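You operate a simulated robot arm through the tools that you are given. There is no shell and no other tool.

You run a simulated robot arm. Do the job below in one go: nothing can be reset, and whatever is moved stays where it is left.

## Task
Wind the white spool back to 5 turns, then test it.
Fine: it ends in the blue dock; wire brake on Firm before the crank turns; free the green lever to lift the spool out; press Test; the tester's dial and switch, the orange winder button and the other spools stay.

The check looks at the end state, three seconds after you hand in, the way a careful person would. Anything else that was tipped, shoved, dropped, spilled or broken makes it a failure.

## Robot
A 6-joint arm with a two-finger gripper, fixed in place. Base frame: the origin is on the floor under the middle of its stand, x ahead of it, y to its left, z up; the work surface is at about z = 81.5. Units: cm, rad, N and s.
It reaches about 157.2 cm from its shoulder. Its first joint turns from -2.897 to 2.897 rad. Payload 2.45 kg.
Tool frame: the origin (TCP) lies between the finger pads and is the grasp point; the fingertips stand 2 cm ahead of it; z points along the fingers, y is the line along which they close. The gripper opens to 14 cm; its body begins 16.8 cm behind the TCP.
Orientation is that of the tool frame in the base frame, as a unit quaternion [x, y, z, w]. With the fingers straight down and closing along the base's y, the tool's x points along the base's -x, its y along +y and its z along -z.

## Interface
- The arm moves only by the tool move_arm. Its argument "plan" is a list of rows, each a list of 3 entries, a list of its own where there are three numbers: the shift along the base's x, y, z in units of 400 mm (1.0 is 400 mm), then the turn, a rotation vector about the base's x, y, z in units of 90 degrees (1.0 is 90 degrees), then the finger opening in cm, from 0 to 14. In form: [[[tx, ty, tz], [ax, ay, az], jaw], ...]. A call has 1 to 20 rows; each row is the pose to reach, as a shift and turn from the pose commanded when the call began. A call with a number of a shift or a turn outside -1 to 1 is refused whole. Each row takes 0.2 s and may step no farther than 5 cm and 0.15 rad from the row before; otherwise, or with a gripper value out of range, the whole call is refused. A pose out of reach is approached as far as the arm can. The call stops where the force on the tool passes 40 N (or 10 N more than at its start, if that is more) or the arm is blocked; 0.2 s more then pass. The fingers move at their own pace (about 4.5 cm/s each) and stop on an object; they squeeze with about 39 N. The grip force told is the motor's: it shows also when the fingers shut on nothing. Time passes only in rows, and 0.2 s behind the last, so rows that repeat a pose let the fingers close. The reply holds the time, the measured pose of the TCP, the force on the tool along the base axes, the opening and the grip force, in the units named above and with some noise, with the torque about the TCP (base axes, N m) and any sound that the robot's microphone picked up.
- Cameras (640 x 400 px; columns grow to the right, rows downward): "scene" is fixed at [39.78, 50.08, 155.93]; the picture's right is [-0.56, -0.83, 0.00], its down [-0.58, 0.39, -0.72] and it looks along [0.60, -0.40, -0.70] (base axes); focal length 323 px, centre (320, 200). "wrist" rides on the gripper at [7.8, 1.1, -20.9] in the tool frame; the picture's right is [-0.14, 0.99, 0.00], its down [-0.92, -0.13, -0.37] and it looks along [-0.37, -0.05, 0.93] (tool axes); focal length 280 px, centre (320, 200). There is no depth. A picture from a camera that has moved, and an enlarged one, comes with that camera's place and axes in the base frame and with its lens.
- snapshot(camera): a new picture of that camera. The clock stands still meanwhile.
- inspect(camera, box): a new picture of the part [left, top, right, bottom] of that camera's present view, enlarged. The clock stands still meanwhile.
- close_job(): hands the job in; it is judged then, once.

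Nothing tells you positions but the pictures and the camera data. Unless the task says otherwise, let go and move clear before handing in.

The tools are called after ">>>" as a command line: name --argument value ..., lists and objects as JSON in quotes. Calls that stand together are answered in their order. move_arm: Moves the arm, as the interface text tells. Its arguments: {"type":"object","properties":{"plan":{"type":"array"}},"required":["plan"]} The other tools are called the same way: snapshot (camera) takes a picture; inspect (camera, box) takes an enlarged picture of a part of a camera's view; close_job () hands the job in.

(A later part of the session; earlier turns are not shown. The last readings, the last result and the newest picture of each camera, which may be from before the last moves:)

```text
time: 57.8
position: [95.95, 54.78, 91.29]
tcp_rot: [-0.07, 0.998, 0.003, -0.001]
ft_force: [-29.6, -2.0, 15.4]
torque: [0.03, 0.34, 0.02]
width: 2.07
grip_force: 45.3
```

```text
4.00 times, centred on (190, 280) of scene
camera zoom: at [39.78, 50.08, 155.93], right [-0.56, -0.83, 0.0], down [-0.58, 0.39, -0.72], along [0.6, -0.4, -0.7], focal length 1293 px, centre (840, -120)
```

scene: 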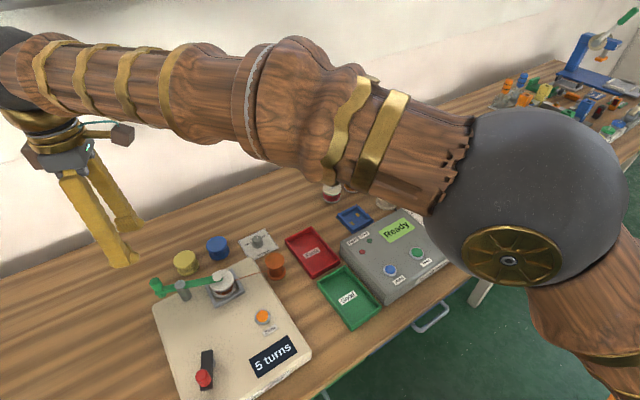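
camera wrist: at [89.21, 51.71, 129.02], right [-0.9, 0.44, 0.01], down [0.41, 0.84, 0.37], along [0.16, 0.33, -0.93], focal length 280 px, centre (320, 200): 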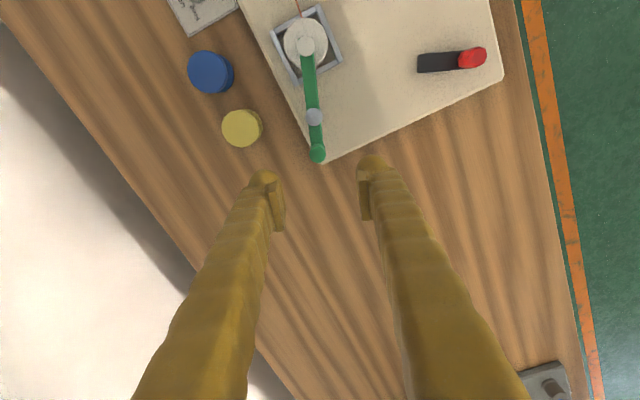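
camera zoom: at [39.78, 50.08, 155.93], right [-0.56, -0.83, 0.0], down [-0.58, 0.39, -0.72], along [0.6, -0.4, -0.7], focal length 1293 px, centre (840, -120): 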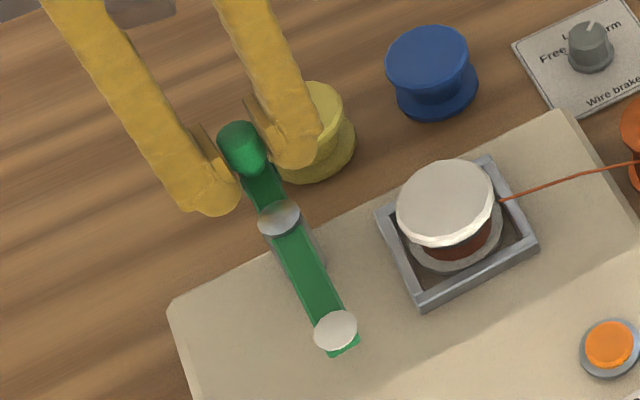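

The lever is well clear of the spool. I release the handle and rise.

>>> move_arm --plan '[[[-0.002, 0, 0], [0, 0, 0], 2.5], [[-0.002, 0, 0], [0, 0, 0], 4], [[-0.002, 0, 0], [0, 0, 0], 4.5], [[-0.002, 0, 0.05], [0, 0, 0], 4.5], [[-0.002, 0, 0.14], [0, 0, -0.04], 5], [[-0.002, 0, 0.25], [0, 0, -0.089], 6], [[-0.04, -0.05, 0.35], [0, 0, -0.089], 7], [[-0.09, -0.12, 0.4], [0, 0, -0.089], 8], [[-0.14, -0.19, 0.45], [0, 0, -0.089], 9], [[-0.19, -0.23, 0.45], [0, 0, -0.089], 9], [[-0.19, -0.23, 0.45], [0, 0, -0.089], 9]]'

>>> snapshot --camera "wrist"

>>> snapshot --camera "scene"

>>> inspect --camera "wrist" --box '[240, 80, 440, 220]'

```text
time: 60.2
position: [88.47, 45.45, 109.32]
tcp_rot: [0.0, 1.0, 0.002, -0.001]
ft_force: [-1.1, 1.0, 0.0]
torque: [0.02, 0.01, 0.03]
width: 9.0
grip_force: 0.1
```

```text
taken
camera wrist: at [80.49, 46.51, 130.26], right [0.14, 0.99, 0.0], down [0.92, -0.13, 0.37], along [0.36, -0.05, -0.93], focal length 280 px, centre (320, 200)
```

wrist: 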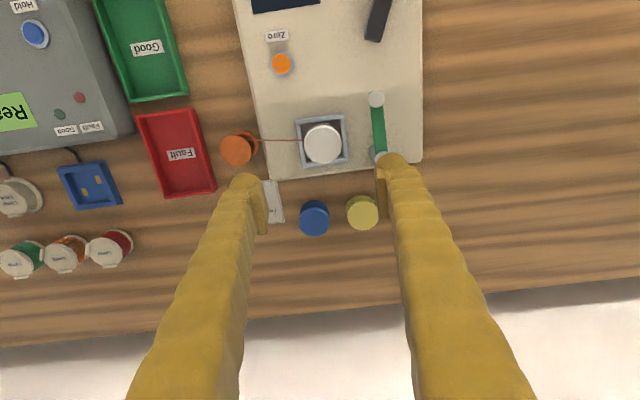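

```text
taken
```

scene: 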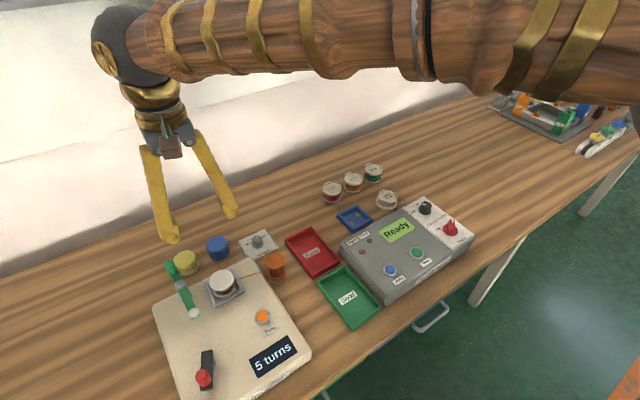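

```text
2.86 times, centred on (340, 150) of wrist
camera zoom: at [80.49, 46.51, 130.26], right [0.14, 0.99, 0.0], down [0.92, -0.13, 0.37], along [0.36, -0.05, -0.93], focal length 801 px, centre (263, 343)
```

zoom: 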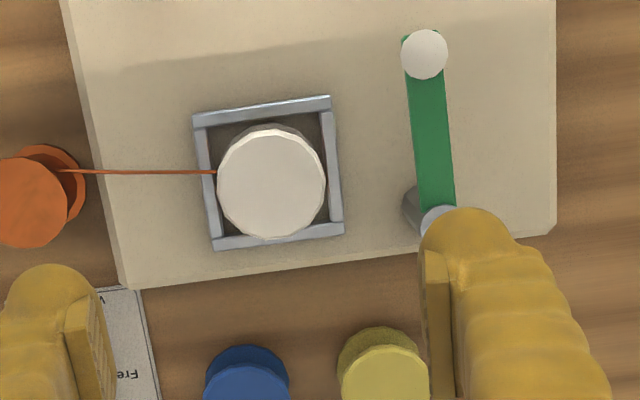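

The lever stays clear and the spool sits free in its grey cradle. I zoom in to judge the cradle wall height against the spool's top flange.

>>> inspect --camera "scene" --box '[190, 255, 260, 315]'

>>> inspect --camera "wrist" --box '[285, 100, 365, 180]'

>>> inspect --camera "scene" --box '[330, 195, 390, 240]'

```text
6.67 times, centred on (225, 285) of scene
camera zoom: at [39.78, 50.08, 155.93], right [-0.56, -0.83, 0.0], down [-0.58, 0.39, -0.72], along [0.6, -0.4, -0.7], focal length 2155 px, centre (953, -367)
```

zoom: 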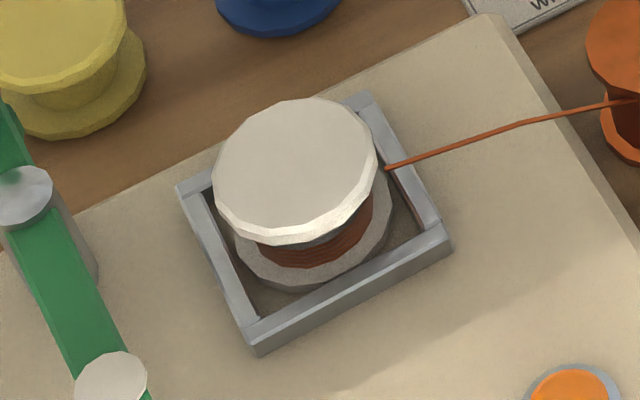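

```text
5.00 times, centred on (325, 140) of wrist
camera zoom: at [80.49, 46.51, 130.26], right [0.14, 0.99, 0.0], down [0.92, -0.13, 0.37], along [0.36, -0.05, -0.93], focal length 1402 px, centre (295, 500)
```

zoom: 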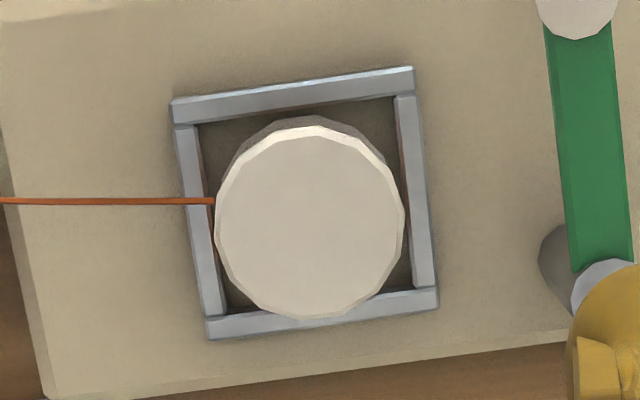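

```text
8.89 times, centred on (360, 218) of scene
camera zoom: at [39.78, 50.08, 155.93], right [-0.56, -0.83, 0.0], down [-0.58, 0.39, -0.72], along [0.6, -0.4, -0.7], focal length 2874 px, centre (-36, 44)
```

zoom: 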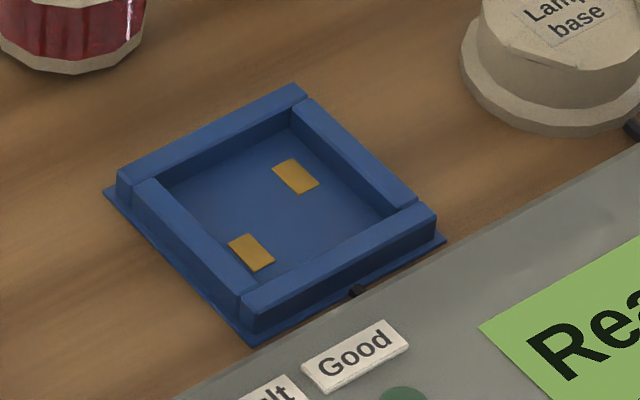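

The cradle wall is only about 1 cm tall, and the top flange (5.6 cm wide) stands about 2.5 cm above it at (88.45, 45.8). I'll turn the fingers to close along x, away from the wire, and descend to just above flange level first.

>>> move_arm --plan '[[[0.001, 0.004, 0], [0, 0, -0.09], 9], [[0.002, 0.007, -0.02], [0, 0, -0.18], 9], [[0.002, 0.007, -0.06], [0, 0, -0.27], 9], [[0.002, 0.007, -0.1], [0, 0, -0.36], 9], [[0.002, 0.007, -0.14], [0, 0, -0.45], 9], [[0.002, 0.007, -0.18], [0, 0, -0.54], 9], [[0.002, 0.007, -0.22], [0, 0, -0.63], 9], [[0.002, 0.007, -0.26], [0, 0, -0.72], 9], [[0.002, 0.007, -0.3], [0, 0, -0.81], 9], [[0.002, 0.007, -0.34], [0, 0, -0.9], 9], [[0.002, 0.007, -0.38], [0, 0, -0.99], 9], [[0.002, 0.007, -0.4], [0, 0, -1.0], 9], [[0.002, 0.007, -0.4], [0, 0, -1.0], 9]]'

>>> snapshot --camera "wrist"

>>> inspect --camera "wrist" --box '[220, 90, 420, 230]'

>>> inspect --camera "scene" --box '[150, 220, 300, 320]'

```text
time: 63.0
position: [88.5, 45.92, 93.36]
tcp_rot: [0.708, 0.707, 0.002, 0.002]
ft_force: [0.0, 0.3, 0.0]
torque: [-0.01, -0.01, -0.03]
width: 9.0
grip_force: 0.1
```

```text
taken
camera wrist: at [89.33, 53.67, 114.27], right [0.99, -0.14, 0.01], down [-0.13, -0.92, 0.37], along [-0.05, -0.36, -0.93], focal length 280 px, centre (320, 200)
```

wrist: 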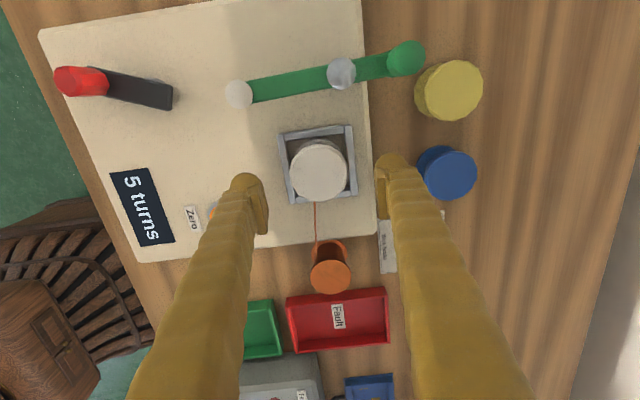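

```text
2.86 times, centred on (320, 160) of wrist
camera zoom: at [89.33, 53.67, 114.27], right [0.99, -0.14, 0.01], down [-0.13, -0.92, 0.37], along [-0.05, -0.36, -0.93], focal length 801 px, centre (320, 314)
```

zoom: 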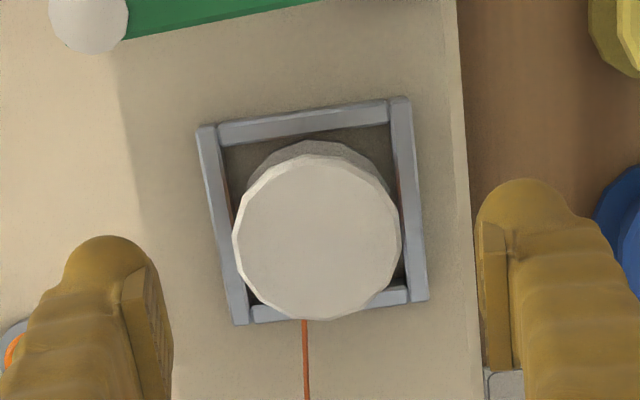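

```text
4.00 times, centred on (225, 270) of scene
camera zoom: at [39.78, 50.08, 155.93], right [-0.56, -0.83, 0.0], down [-0.58, 0.39, -0.72], along [0.6, -0.4, -0.7], focal length 1293 px, centre (700, -80)
```

zoom: 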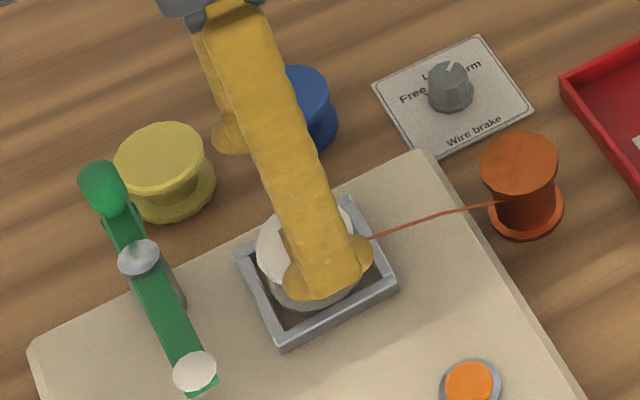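

Slight recentring (−0.2 in x, +0.2 in y), then down to flange level and close.

>>> move_arm --plan '[[[-0.0055, 0.005, -0.03], [0, 0, 0], 9], [[-0.0055, 0.005, -0.08], [0, 0, 0], 9], [[-0.0055, 0.005, -0.115], [0, 0, 0], 9], [[-0.0055, 0.005, -0.13], [0, 0, 0], 9], [[-0.0055, 0.005, -0.13], [0, 0, 0], 9]]'

>>> inspect --camera "wrist" --box '[220, 90, 420, 230]'

>>> inspect --camera "scene" --box '[170, 240, 270, 320]'

```text
time: 64.2
position: [88.42, 45.96, 88.11]
tcp_rot: [0.707, 0.707, 0.002, 0.002]
ft_force: [0.8, 0.1, 0.2]
torque: [-0.03, 0.0, -0.05]
width: 9.0
grip_force: 0.0
```

```text
2.86 times, centred on (320, 160) of wrist
camera zoom: at [89.12, 53.86, 109.08], right [0.99, -0.14, 0.0], down [-0.13, -0.92, 0.37], along [-0.05, -0.36, -0.93], focal length 801 px, centre (320, 314)
```

zoom: 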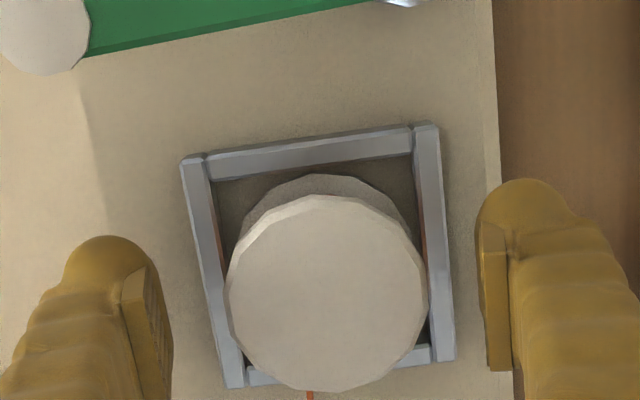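

```text
5.00 times, centred on (220, 280) of scene
camera zoom: at [39.78, 50.08, 155.93], right [-0.56, -0.83, 0.0], down [-0.58, 0.39, -0.72], along [0.6, -0.4, -0.7], focal length 1616 px, centre (820, -200)
```

zoom: 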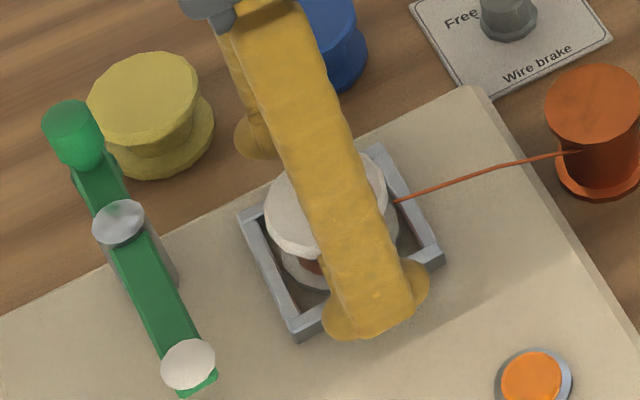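

Centred on the flange. I close the fingers on it.

>>> move_arm --plan '[[[0.001, 0, 0], [0, 0, 0], 8], [[0.001, 0, 0], [0, 0, 0], 7], [[0.001, 0, 0], [0, 0, 0], 6.2], [[0.001, 0, 0], [0, 0, 0], 5.5], [[0.001, 0, 0], [0, 0, 0], 4.6], [[0.001, 0, 0], [0, 0, 0], 4.6]]'

>>> inspect --camera "wrist" --box '[220, 90, 420, 230]'

>>> inspect --camera "scene" --box '[170, 240, 330, 400]'

```text
time: 65.6
position: [88.39, 46.03, 88.18]
tcp_rot: [0.707, 0.708, 0.002, 0.002]
ft_force: [0.7, -0.2, -0.1]
torque: [0.04, -0.01, 0.01]
width: 5.49
grip_force: 39.0
```

```text
2.86 times, centred on (320, 160) of wrist
camera zoom: at [89.16, 53.89, 109.09], right [0.99, -0.14, 0.0], down [-0.13, -0.92, 0.37], along [-0.05, -0.36, -0.93], focal length 801 px, centre (320, 314)
```

zoom: 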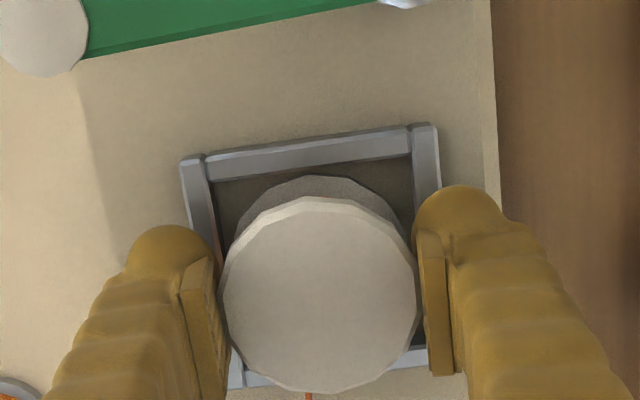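

```text
2.50 times, centred on (250, 320) of scene
camera zoom: at [39.78, 50.08, 155.93], right [-0.56, -0.83, 0.0], down [-0.58, 0.39, -0.72], along [0.6, -0.4, -0.7], focal length 808 px, centre (495, -100)
```

zoom: 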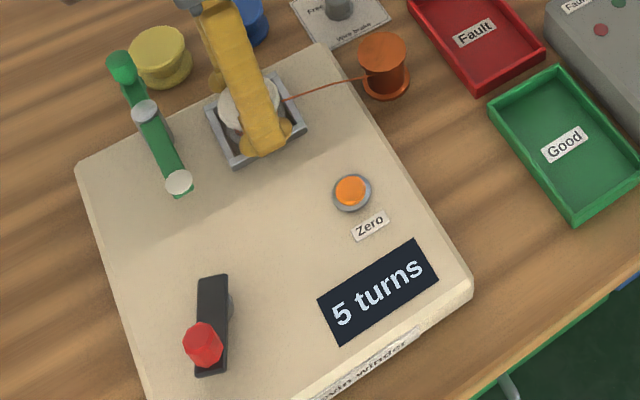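

The flange is held at 5.5 cm and the display still reads 5. I lift straight up, slowly at first.

>>> move_arm --plan '[[[0, 0, 0.01], [0, 0, 0], 4.6], [[0, 0, 0.025], [0, 0, 0], 4.6], [[0, 0, 0.05], [0, 0, 0], 4.6], [[0, 0, 0.1], [0, 0, 0], 4.6], [[0, 0, 0.15], [0, 0, 0], 4.6], [[0, 0, 0.15], [0, 0, 0], 4.6]]'

>>> snapshot --camera "scene"

>>> snapshot --camera "wrist"

```text
time: 67.0
position: [88.28, 46.1, 94.15]
tcp_rot: [0.707, 0.707, 0.003, 0.002]
ft_force: [-0.2, -0.4, -0.7]
torque: [0.03, -0.02, -0.02]
width: 5.48
grip_force: 39.2
```

```text
taken
```

scene: 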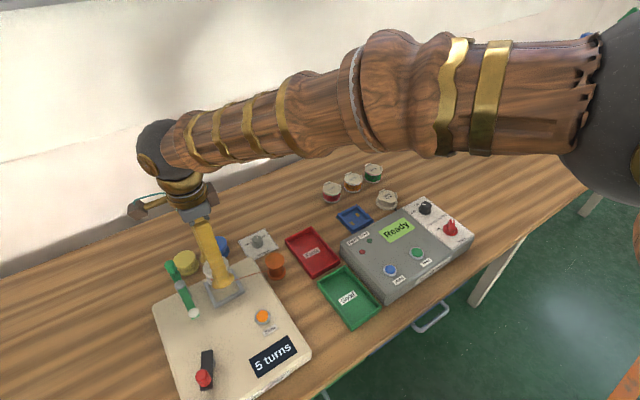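

```text
taken
camera wrist: at [89.11, 53.89, 115.06], right [0.99, -0.14, 0.0], down [-0.13, -0.92, 0.37], along [-0.05, -0.36, -0.93], focal length 280 px, centre (320, 200)
```

wrist: 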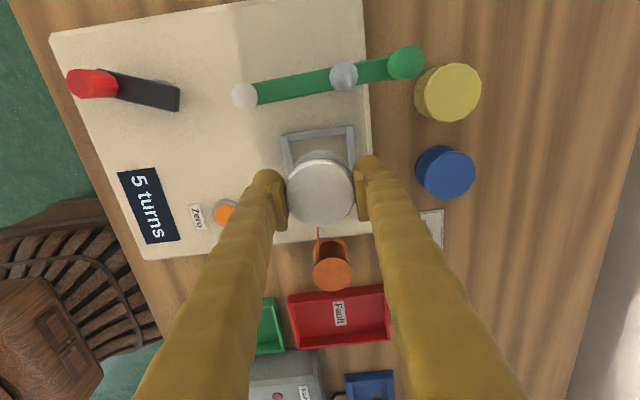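

The spool is out of the cradle. I raise it to about z 105 and carry it toward the blue dock near (90.5, 2.7), turning the fingers back to close along y.

>>> move_arm --plan '[[[0, 0, 0.1], [0, 0, 0], 4.6], [[0, 0, 0.2], [0, 0, 0], 4.6], [[0, 0, 0.27], [0, 0, 0], 4.6], [[0.005, -0.086, 0.27], [0, 0, 0.09], 4.6], [[0.01, -0.172, 0.27], [0, 0, 0.18], 4.6], [[0.015, -0.258, 0.27], [0, 0, 0.27], 4.6], [[0.02, -0.344, 0.27], [0, 0, 0.36], 4.6], [[0.025, -0.43, 0.27], [0, 0, 0.45], 4.6], [[0.03, -0.516, 0.27], [0, 0, 0.54], 4.6], [[0.035, -0.602, 0.27], [0, 0, 0.63], 4.6], [[0.04, -0.688, 0.27], [0, 0, 0.72], 4.6], [[0.045, -0.774, 0.27], [0, 0, 0.81], 4.6], [[0.05, -0.86, 0.27], [0, 0, 0.9], 4.6], [[0.055, -0.946, 0.27], [0, 0, 0.99], 4.6], [[0.055, -0.99, 0.27], [0, 0, 1.0], 4.6], [[0.055, -0.99, 0.27], [0, 0, 1.0], 4.6]]'

>>> snapshot --camera "wrist"

>>> snapshot --camera "scene"

>>> inspect --camera "wrist" --box '[220, 60, 420, 200]'

```text
time: 70.4
position: [90.55, 6.38, 104.98]
tcp_rot: [0.0, 1.0, 0.003, -0.001]
ft_force: [-0.3, -0.6, -0.5]
torque: [-0.03, 0.03, 0.0]
width: 5.48
grip_force: 39.2
```

```text
taken
camera wrist: at [82.51, 7.35, 125.92], right [0.14, 0.99, 0.0], down [0.92, -0.13, 0.37], along [0.36, -0.05, -0.93], focal length 280 px, centre (320, 200)
```

wrist: 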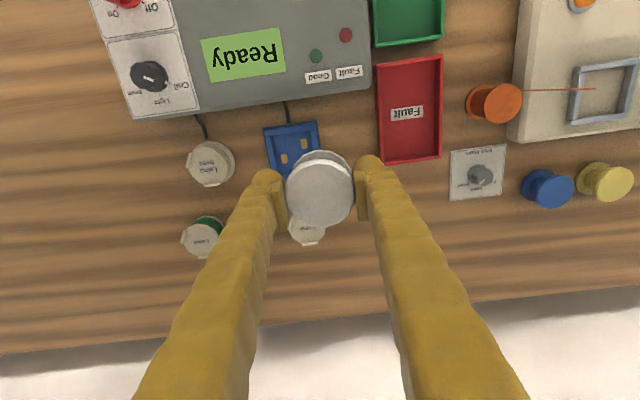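

```text
taken
```

scene: 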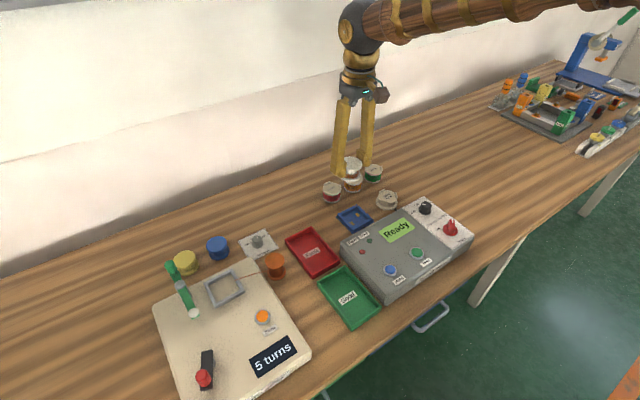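

```text
2.86 times, centred on (320, 130) of wrist
camera zoom: at [82.51, 7.35, 125.92], right [0.14, 0.99, 0.0], down [0.92, -0.13, 0.37], along [0.36, -0.05, -0.93], focal length 801 px, centre (320, 400)
```

zoom: 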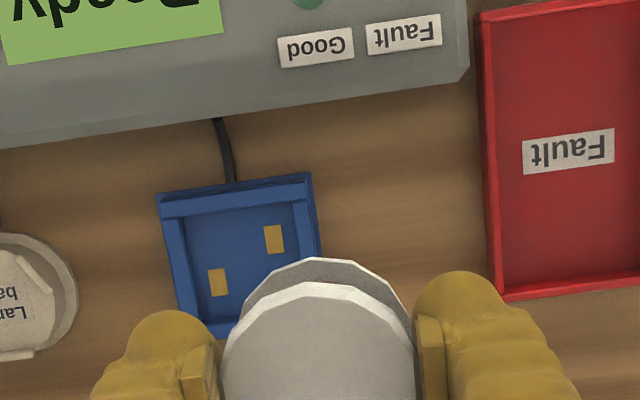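

The dock centre comes out near (91.1, 2.1). I check how the spool sits relative to the fingers before lowering.

>>> inspect --camera "wrist" --box '[260, 130, 380, 240]'

>>> inspect --camera "scene" --box '[310, 90, 410, 250]'

```text
3.64 times, centred on (320, 185) of wrist
camera zoom: at [82.51, 7.35, 125.92], right [0.14, 0.99, 0.0], down [0.92, -0.13, 0.37], along [0.36, -0.05, -0.93], focal length 1020 px, centre (320, 254)
```

zoom: 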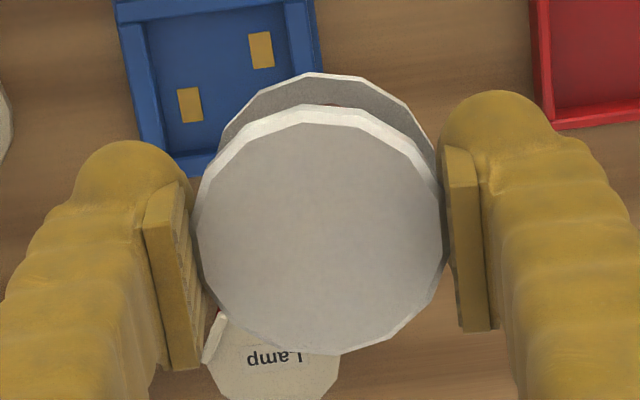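

```text
2.50 times, centred on (360, 170) of scene
camera zoom: at [39.78, 50.08, 155.93], right [-0.56, -0.83, 0.0], down [-0.58, 0.39, -0.72], along [0.6, -0.4, -0.7], focal length 808 px, centre (220, 275)
```

zoom: 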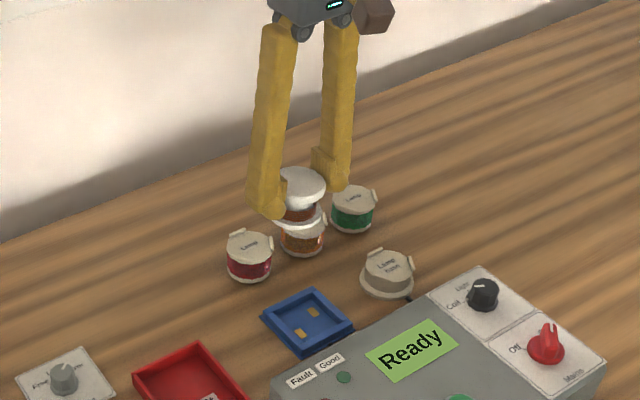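

The spool is centred in the grip. I move over the dock and lower to z ≈ 90 for an alignment check.

>>> move_arm --plan '[[[0.008, -0.055, 0], [0, 0, 0], 4.6], [[0.0155, -0.1075, 0], [0, 0, 0], 4.6], [[0.0155, -0.1075, -0.1], [0, 0, 0], 4.6], [[0.0155, -0.1075, -0.2], [0, 0, 0], 4.6], [[0.0155, -0.1075, -0.3], [0, 0, 0], 4.6], [[0.0155, -0.1075, -0.374], [0, 0, 0], 4.6], [[0.0155, -0.1075, -0.374], [0, 0, 0], 4.6]]'

>>> snapshot --camera "wrist"

>>> inspect --camera "wrist" --box '[240, 80, 400, 220]'

>>> inspect --camera "scene" --box '[310, 160, 410, 250]'

```text
time: 72.0
position: [91.06, 2.11, 89.94]
tcp_rot: [0.001, 1.0, 0.002, -0.002]
ft_force: [0.3, 0.3, -0.1]
torque: [0.0, -0.05, -0.01]
width: 5.46
grip_force: 39.1
```

```text
taken
camera wrist: at [83.2, 3.09, 110.93], right [0.14, 0.99, 0.0], down [0.92, -0.13, 0.37], along [0.36, -0.05, -0.93], focal length 280 px, centre (320, 200)
```

wrist: 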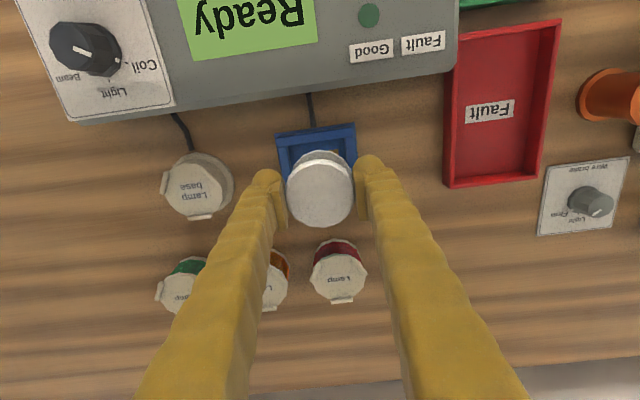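

```text
2.86 times, centred on (320, 150) of wrist
camera zoom: at [83.2, 3.09, 110.93], right [0.14, 0.99, 0.0], down [0.92, -0.13, 0.37], along [0.36, -0.05, -0.93], focal length 801 px, centre (320, 343)
```

zoom: 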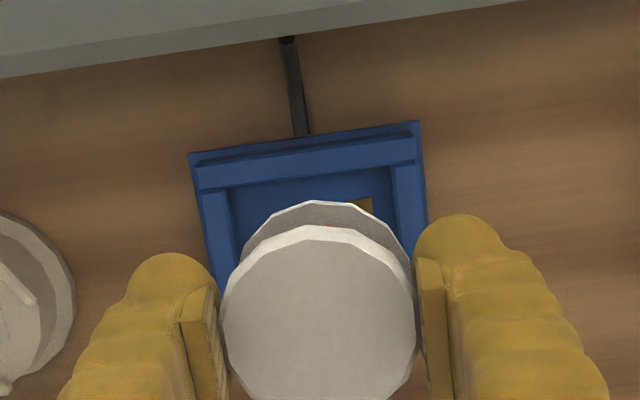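

```text
4.44 times, centred on (360, 205) of scene
camera zoom: at [39.78, 50.08, 155.93], right [-0.56, -0.83, 0.0], down [-0.58, 0.39, -0.72], along [0.6, -0.4, -0.7], focal length 1437 px, centre (142, 178)
```

zoom: 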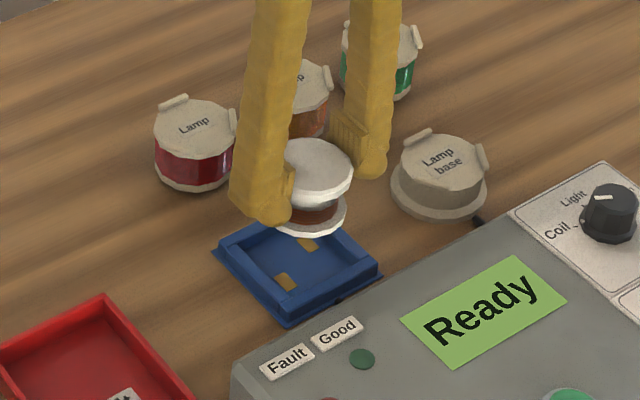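

>>> inspect --camera "wrist" --box '[265, 110, 365, 180]'

>>> inspect --camera "scene" --box '[340, 185, 390, 240]'

```text
5.71 times, centred on (315, 145) of wrist
camera zoom: at [83.2, 3.09, 110.93], right [0.14, 0.99, 0.0], down [0.92, -0.13, 0.37], along [0.36, -0.05, -0.93], focal length 1602 px, centre (349, 514)
```

zoom: 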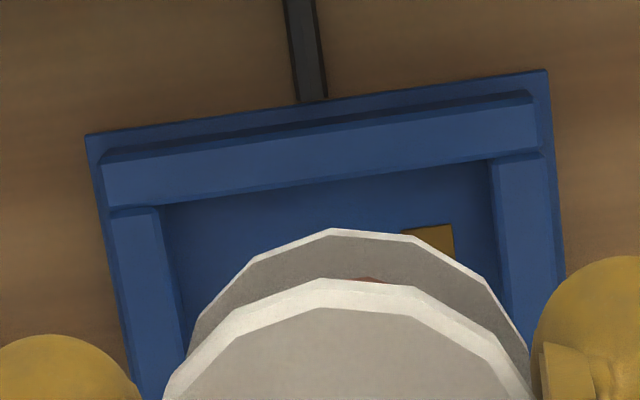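

```text
7.27 times, centred on (365, 212) of scene
camera zoom: at [39.78, 50.08, 155.93], right [-0.56, -0.83, 0.0], down [-0.58, 0.39, -0.72], along [0.6, -0.4, -0.7], focal length 2351 px, centre (-7, 109)
```

zoom: 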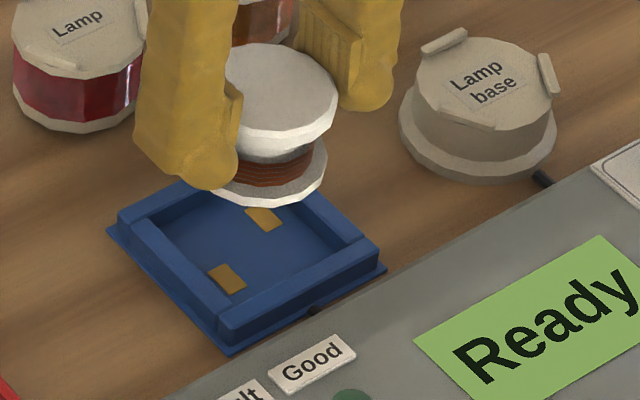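

Camera measurements put the spool within about 0.1 cm of the dock's centre in both axes. I nudge slightly and lower to just above the dock walls.

>>> move_arm --plan '[[[-0.001, 0, -0.02], [0, 0, 0], 4.6], [[-0.001, 0, -0.04], [0, 0, 0], 4.6], [[-0.001, 0, -0.055], [0, 0, 0], 4.6], [[-0.001, 0, -0.055], [0, 0, 0], 4.6]]'

>>> inspect --camera "scene" --box '[340, 185, 390, 240]'

>>> inspect --camera "wrist" --box '[265, 110, 365, 180]'

```text
time: 73.0
position: [91.01, 2.13, 87.82]
tcp_rot: [0.0, 1.0, 0.002, -0.001]
ft_force: [0.8, 0.7, -1.3]
torque: [0.0, -0.01, 0.0]
width: 5.46
grip_force: 38.9
```

```text
7.27 times, centred on (365, 212) of scene
camera zoom: at [39.78, 50.08, 155.93], right [-0.56, -0.83, 0.0], down [-0.58, 0.39, -0.72], along [0.6, -0.4, -0.7], focal length 2351 px, centre (-7, 109)
```

zoom: 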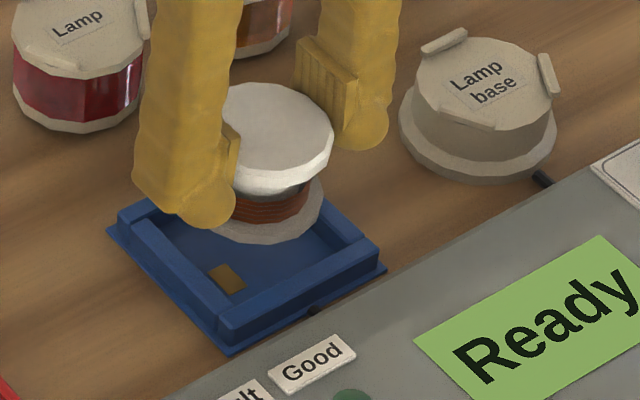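

```text
5.71 times, centred on (315, 145) of wrist
camera zoom: at [83.13, 3.07, 108.73], right [0.14, 0.99, 0.01], down [0.92, -0.13, 0.37], along [0.36, -0.05, -0.93], focal length 1602 px, centre (349, 514)
```

zoom: 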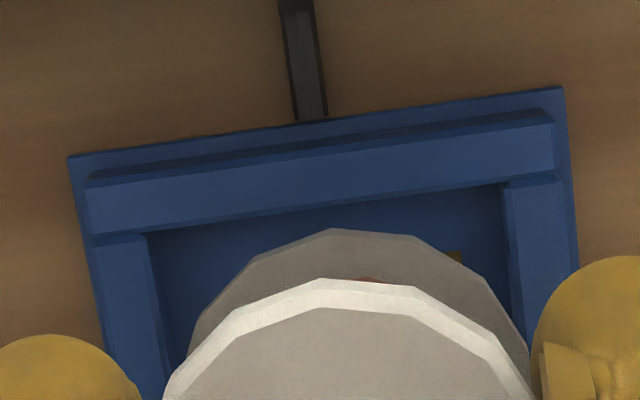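

Alignment looks good to within a millimetre or so. I lower slowly, watching the vertical force.

>>> move_arm --plan '[[[0.0005, -0.0015, -0.006], [0, 0, 0], 4.6], [[0.0005, -0.0015, -0.012], [0, 0, 0], 4.6], [[0.0005, -0.0015, -0.018], [0, 0, 0], 4.6], [[0.0005, -0.0015, -0.023], [0, 0, 0], 4.6], [[0.0005, -0.0015, -0.023], [0, 0, 0], 4.6]]'

>>> inspect --camera "scene" --box '[340, 185, 390, 240]'

>>> inspect --camera "wrist" --box '[265, 110, 365, 180]'

```text
time: 74.2
position: [91.04, 2.0, 86.95]
tcp_rot: [-0.001, 1.0, 0.003, -0.001]
ft_force: [-0.8, -0.7, -0.7]
torque: [-0.02, 0.02, 0.02]
width: 5.45
grip_force: 39.4
```

```text
7.27 times, centred on (365, 212) of scene
camera zoom: at [39.78, 50.08, 155.93], right [-0.56, -0.83, 0.0], down [-0.58, 0.39, -0.72], along [0.6, -0.4, -0.7], focal length 2351 px, centre (-7, 109)
```

zoom: 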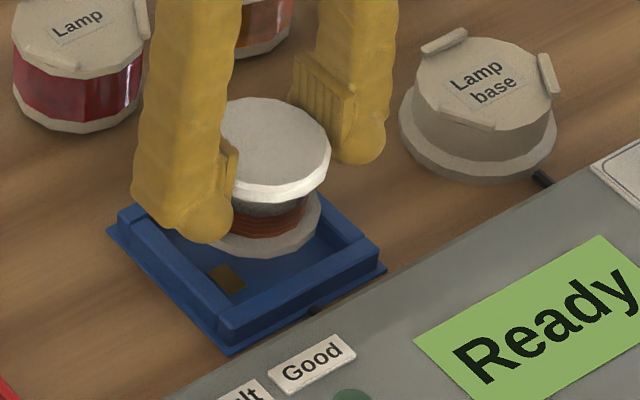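

```text
5.71 times, centred on (315, 145) of wrist
camera zoom: at [83.19, 3.05, 107.8], right [0.14, 0.99, 0.0], down [0.92, -0.13, 0.37], along [0.36, -0.05, -0.93], focal length 1602 px, centre (349, 514)
```

zoom: 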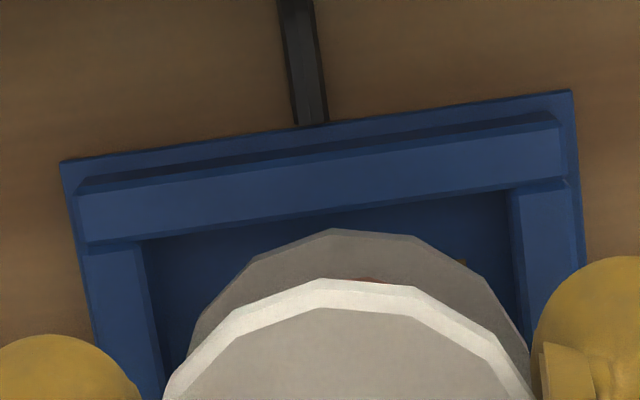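

No contact yet; comparing both cameras, the table (and dock) seems about 1 cm lower than I assumed, which moves the dock centre to about +0.15 in x. I shift and lower to just above the walls.

>>> move_arm --plan '[[[0.002, 0, -0.006], [0, 0, 0], 4.6], [[0.0035, 0, -0.012], [0, 0, 0], 4.6], [[0.0035, 0, -0.016], [0, 0, 0], 4.6], [[0.0035, 0, -0.016], [0, 0, 0], 4.6]]'

>>> inspect --camera "scene" --box '[340, 185, 390, 240]'

>>> inspect --camera "wrist" --box '[265, 110, 365, 180]'

```text
time: 75.2
position: [91.31, 2.03, 86.19]
tcp_rot: [0.0, 1.0, 0.003, -0.001]
ft_force: [0.3, -0.5, -1.2]
torque: [0.01, 0.01, 0.01]
width: 5.48
grip_force: 39.5
```

```text
7.27 times, centred on (365, 212) of scene
camera zoom: at [39.78, 50.08, 155.93], right [-0.56, -0.83, 0.0], down [-0.58, 0.39, -0.72], along [0.6, -0.4, -0.7], focal length 2351 px, centre (-7, 109)
```

zoom: 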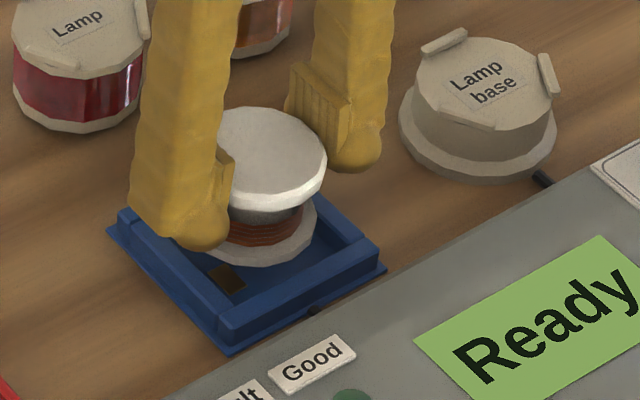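

```text
5.71 times, centred on (315, 145) of wrist
camera zoom: at [83.34, 3.06, 107.15], right [0.14, 0.99, 0.0], down [0.92, -0.13, 0.37], along [0.36, -0.05, -0.93], focal length 1602 px, centre (349, 514)
```

zoom: 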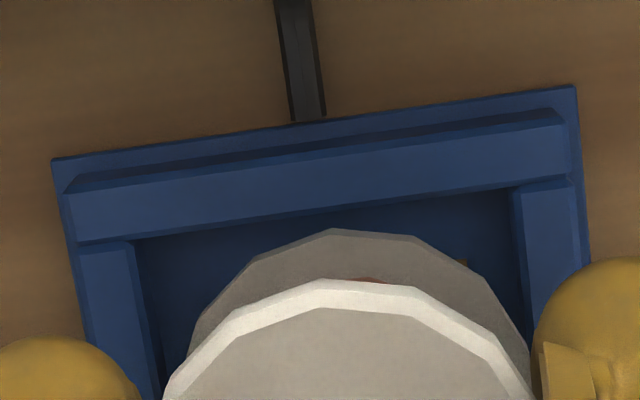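

Both views agree to within the clearance; I nudge +0.1 in x and keep lowering gently into the dock.

>>> move_arm --plan '[[[0.0025, -0.001, -0.003], [0, 0, 0], 4.6], [[0.0025, -0.001, -0.007], [0, 0, 0], 4.6], [[0.0025, -0.001, -0.011], [0, 0, 0], 4.6], [[0.0025, -0.001, -0.015], [0, 0, 0], 4.6], [[0.0025, -0.001, -0.015], [0, 0, 0], 4.6]]'

>>> inspect --camera "scene" --box '[340, 185, 390, 240]'

>>> inspect --camera "wrist" --box '[265, 110, 365, 180]'

```text
time: 76.4
position: [91.42, 2.03, 85.61]
tcp_rot: [0.0, 1.0, 0.002, -0.001]
ft_force: [0.1, 0.4, -0.5]
torque: [-0.04, -0.01, 0.01]
width: 5.46
grip_force: 39.2
```

```text
7.27 times, centred on (365, 212) of scene
camera zoom: at [39.78, 50.08, 155.93], right [-0.56, -0.83, 0.0], down [-0.58, 0.39, -0.72], along [0.6, -0.4, -0.7], focal length 2351 px, centre (-7, 109)
```

zoom: 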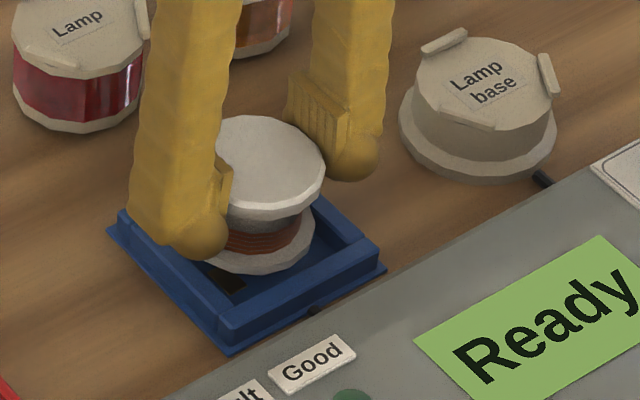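

```text
5.71 times, centred on (315, 145) of wrist
camera zoom: at [83.42, 3.02, 106.54], right [0.14, 0.99, 0.0], down [0.92, -0.13, 0.37], along [0.36, -0.05, -0.93], focal length 1602 px, centre (349, 514)
```

zoom: 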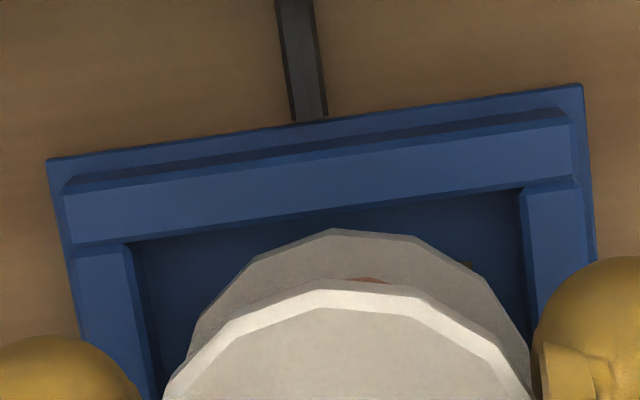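

>>> move_arm --plan '[[[0, -0.001, -0.003], [0, 0, 0], 4.6], [[0, -0.0015, -0.006], [0, 0, 0], 4.6], [[0, -0.0015, -0.009], [0, 0, 0], 4.6], [[0, -0.0015, -0.009], [0, 0, 0], 4.6]]'

>>> inspect --camera "scene" --box '[340, 185, 390, 240]'

>>> inspect --camera "wrist" --box '[265, 110, 365, 180]'

```text
time: 77.4
position: [91.43, 1.97, 85.28]
tcp_rot: [0.0, 1.0, 0.002, -0.001]
ft_force: [0.6, 0.9, -0.5]
torque: [-0.01, -0.04, 0.01]
width: 5.46
grip_force: 39.1
```

```text
7.27 times, centred on (365, 212) of scene
camera zoom: at [39.78, 50.08, 155.93], right [-0.56, -0.83, 0.0], down [-0.58, 0.39, -0.72], along [0.6, -0.4, -0.7], focal length 2351 px, centre (-7, 109)
```

zoom: 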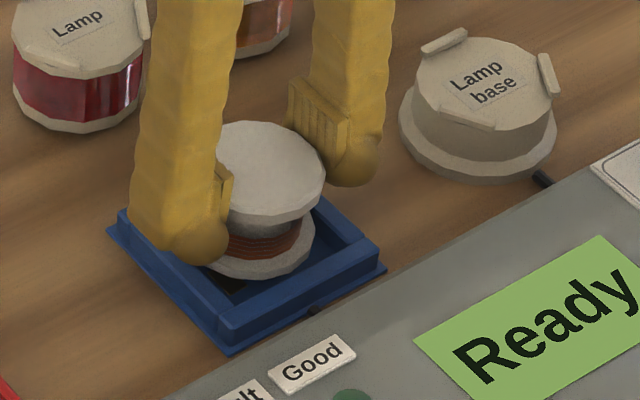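

```text
5.71 times, centred on (315, 145) of wrist
camera zoom: at [83.41, 2.97, 106.19], right [0.14, 0.99, 0.01], down [0.92, -0.13, 0.37], along [0.36, -0.05, -0.93], focal length 1602 px, centre (349, 514)
```

zoom: 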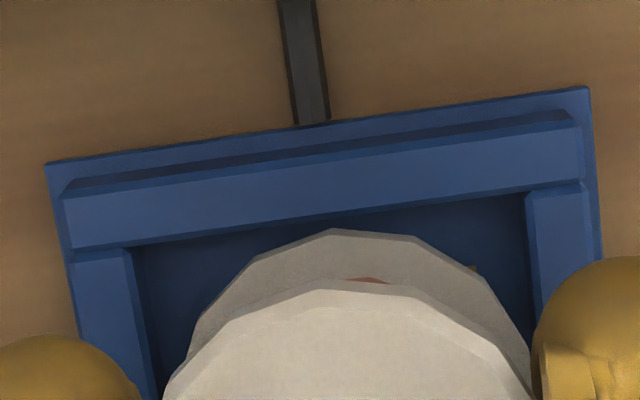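

>>> move_arm --plan '[[[0, 0, -0.003], [0, 0, 0], 4.6], [[0, 0, -0.006], [0, 0, 0], 4.6], [[0, 0, -0.009], [0, 0, 0], 4.6], [[0, 0, -0.009], [0, 0, 0], 4.6]]'

>>> inspect --camera "scene" --box '[340, 185, 390, 240]'

>>> inspect --camera "wrist" --box '[265, 110, 365, 180]'

```text
time: 78.4
position: [91.37, 2.03, 84.87]
tcp_rot: [0.0, 1.0, 0.003, -0.001]
ft_force: [-0.9, 1.2, -0.4]
torque: [-0.02, 0.01, 0.0]
width: 5.48
grip_force: 39.3
```

```text
7.27 times, centred on (365, 212) of scene
camera zoom: at [39.78, 50.08, 155.93], right [-0.56, -0.83, 0.0], down [-0.58, 0.39, -0.72], along [0.6, -0.4, -0.7], focal length 2351 px, centre (-7, 109)
```

zoom: 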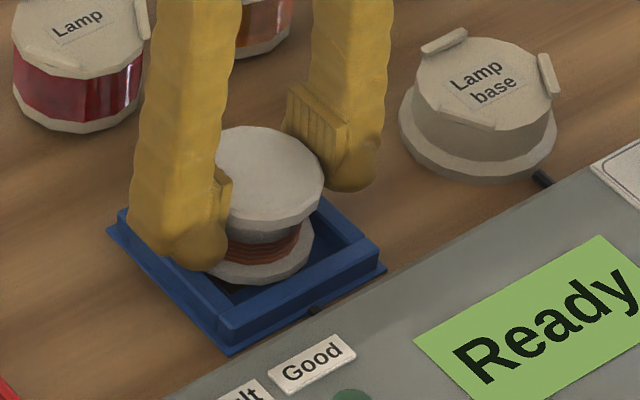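

```text
5.71 times, centred on (315, 145) of wrist
camera zoom: at [83.43, 2.98, 105.85], right [0.14, 0.99, 0.01], down [0.92, -0.13, 0.37], along [0.36, -0.05, -0.93], focal length 1602 px, centre (349, 514)
```

zoom: 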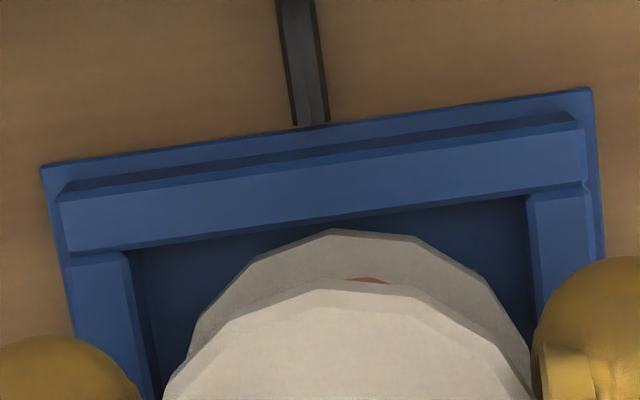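

>>> move_arm --plan '[[[0, 0, -0.002], [0, 0, 0], 4.6], [[0, 0, -0.004], [0, 0, 0], 4.6], [[0, 0, -0.006], [0, 0, 0], 4.6], [[0, 0, -0.006], [0, 0, 0], 4.6]]'

>>> inspect --camera "scene" --box '[340, 185, 390, 240]'

```text
time: 79.4
position: [91.44, 1.95, 84.6]
tcp_rot: [0.0, 1.0, 0.002, -0.001]
ft_force: [0.3, 0.0, -0.6]
torque: [-0.02, -0.01, 0.0]
width: 5.45
grip_force: 38.7
```

```text
7.27 times, centred on (365, 212) of scene
camera zoom: at [39.78, 50.08, 155.93], right [-0.56, -0.83, 0.0], down [-0.58, 0.39, -0.72], along [0.6, -0.4, -0.7], focal length 2351 px, centre (-7, 109)
```

zoom: 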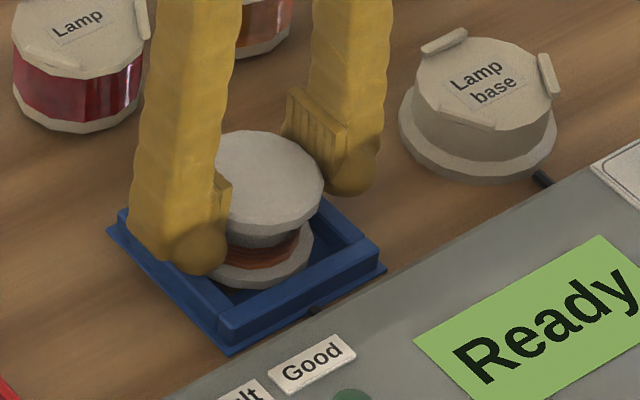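

>>> move_arm --plan '[[[0, 0, -0.002], [0, 0, 0], 4.6], [[0, 0, -0.004], [0, 0, 0], 4.6], [[0, 0, -0.006], [0, 0, 0], 4.6], [[0, 0, -0.006], [0, 0, 0], 4.6]]'

>>> inspect --camera "scene" --box '[340, 185, 390, 240]'

>>> inspect --camera "wrist" --box '[265, 110, 365, 180]'

```text
time: 80.4
position: [91.31, 1.93, 84.43]
tcp_rot: [0.0, 1.0, 0.002, -0.001]
ft_force: [0.3, 0.0, -0.5]
torque: [0.04, 0.0, 0.03]
width: 5.47
grip_force: 39.3
```

```text
7.27 times, centred on (365, 212) of scene
camera zoom: at [39.78, 50.08, 155.93], right [-0.56, -0.83, 0.0], down [-0.58, 0.39, -0.72], along [0.6, -0.4, -0.7], focal length 2351 px, centre (-7, 109)
```

zoom: 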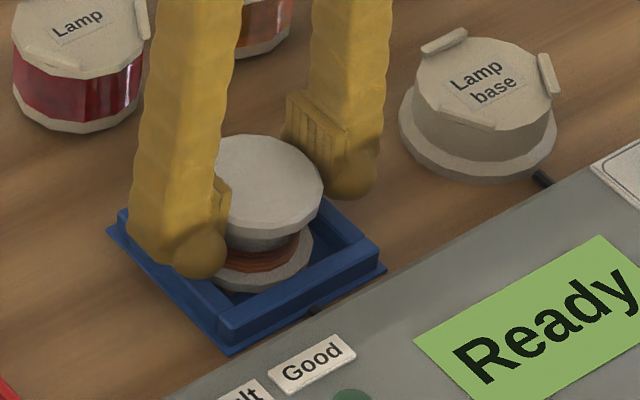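

```text
5.71 times, centred on (315, 145) of wrist
camera zoom: at [83.41, 3.0, 105.38], right [0.14, 0.99, 0.01], down [0.92, -0.13, 0.37], along [0.36, -0.05, -0.93], focal length 1602 px, centre (349, 514)
```

zoom: 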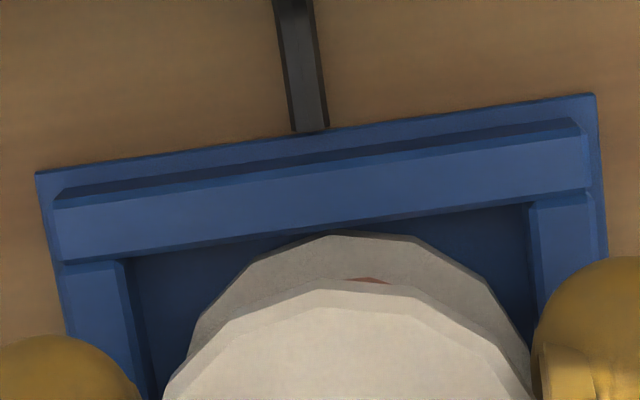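

>>> move_arm --plan '[[[0.001, 0, -0.002], [0, 0, 0], 4.6], [[0.001, 0, -0.004], [0, 0, 0], 4.6], [[0.001, 0, -0.006], [0, 0, 0], 4.6], [[0.001, 0, -0.008], [0, 0, 0], 4.6], [[0.001, 0, -0.008], [0, 0, 0], 4.6]]'

>>> inspect --camera "scene" --box '[340, 185, 390, 240]'

>>> inspect --camera "wrist" --box '[265, 110, 365, 180]'

```text
time: 81.6
position: [91.47, 1.89, 84.23]
tcp_rot: [0.0, 1.0, 0.002, -0.001]
ft_force: [-0.7, 4.3, 24.6]
torque: [-0.4, 0.09, -0.05]
width: 5.48
grip_force: 39.3
```

```text
7.27 times, centred on (365, 212) of scene
camera zoom: at [39.78, 50.08, 155.93], right [-0.56, -0.83, 0.0], down [-0.58, 0.39, -0.72], along [0.6, -0.4, -0.7], focal length 2351 px, centre (-7, 109)
```

zoom: 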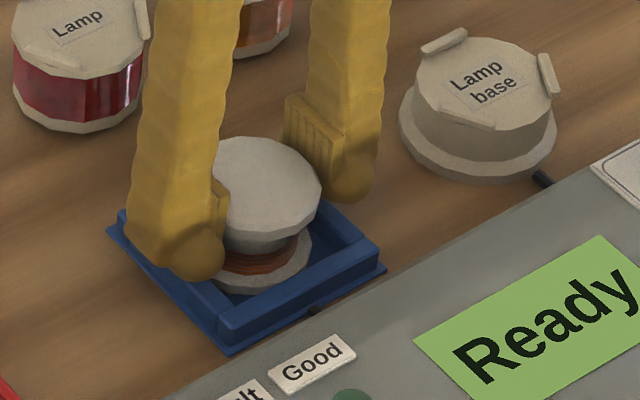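

```text
5.71 times, centred on (315, 145) of wrist
camera zoom: at [83.45, 3.01, 105.13], right [0.14, 0.99, 0.01], down [0.92, -0.13, 0.37], along [0.37, -0.05, -0.93], focal length 1602 px, centre (349, 514)
```

zoom: 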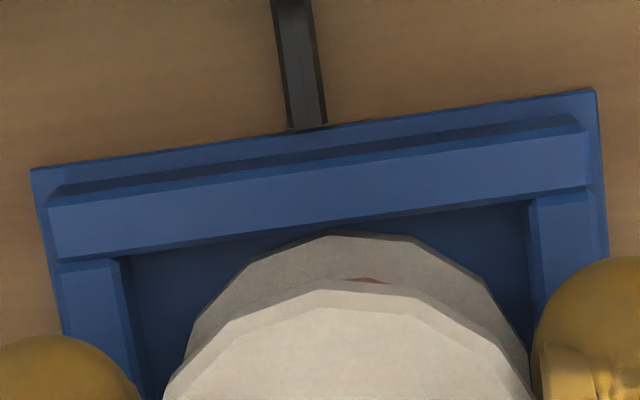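

Contact (about 25 N) with the flange now below the dock's wall tops, so it's on the dock floor. I ease the pressure and open gently.

>>> move_arm --plan '[[[0, 0, 0.002], [0, 0, 0], 5.0], [[0, 0, 0.003], [0, 0, 0], 5.5], [[0, 0, 0.003], [0, 0, 0], 5.7], [[0, 0, 0.003], [0, 0, 0], 6.0], [[0, 0, 0.003], [0, 0, 0], 6.5], [[0, 0, 0.003], [0, 0, 0], 7.2], [[0, 0, 0.003], [0, 0, 0], 7.2]]'

>>> inspect --camera "scene" --box '[340, 185, 390, 240]'

>>> inspect --camera "wrist" --box '[240, 80, 400, 220]'

```text
time: 83.2
position: [91.45, 1.97, 84.28]
tcp_rot: [0.0, 1.0, 0.003, -0.001]
ft_force: [-0.4, -0.8, 0.1]
torque: [0.01, 0.0, 0.01]
width: 7.21
grip_force: 0.0
```

```text
7.27 times, centred on (365, 212) of scene
camera zoom: at [39.78, 50.08, 155.93], right [-0.56, -0.83, 0.0], down [-0.58, 0.39, -0.72], along [0.6, -0.4, -0.7], focal length 2351 px, centre (-7, 109)
```

zoom: 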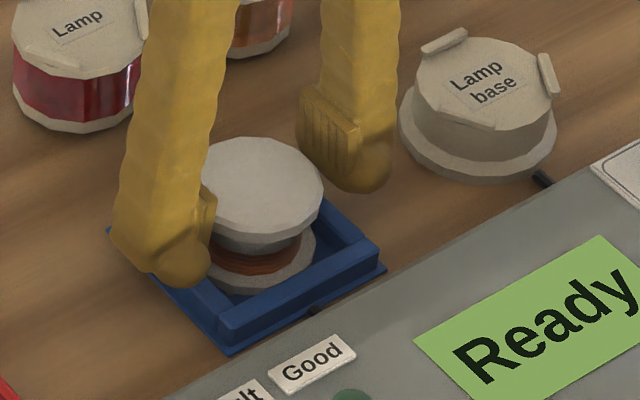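

```text
2.86 times, centred on (320, 150) of wrist
camera zoom: at [83.46, 2.96, 105.15], right [0.14, 0.99, 0.01], down [0.92, -0.13, 0.37], along [0.36, -0.05, -0.93], focal length 801 px, centre (320, 343)
```

zoom: 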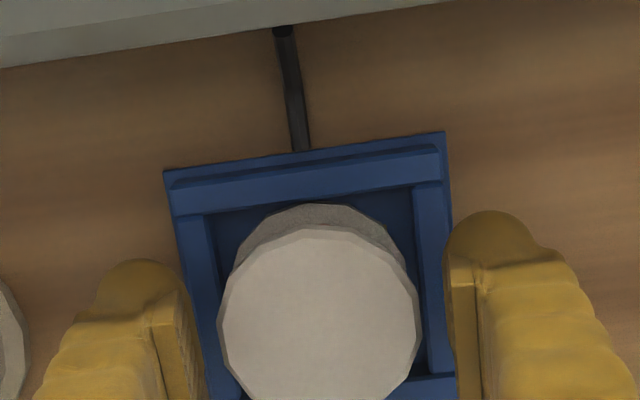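

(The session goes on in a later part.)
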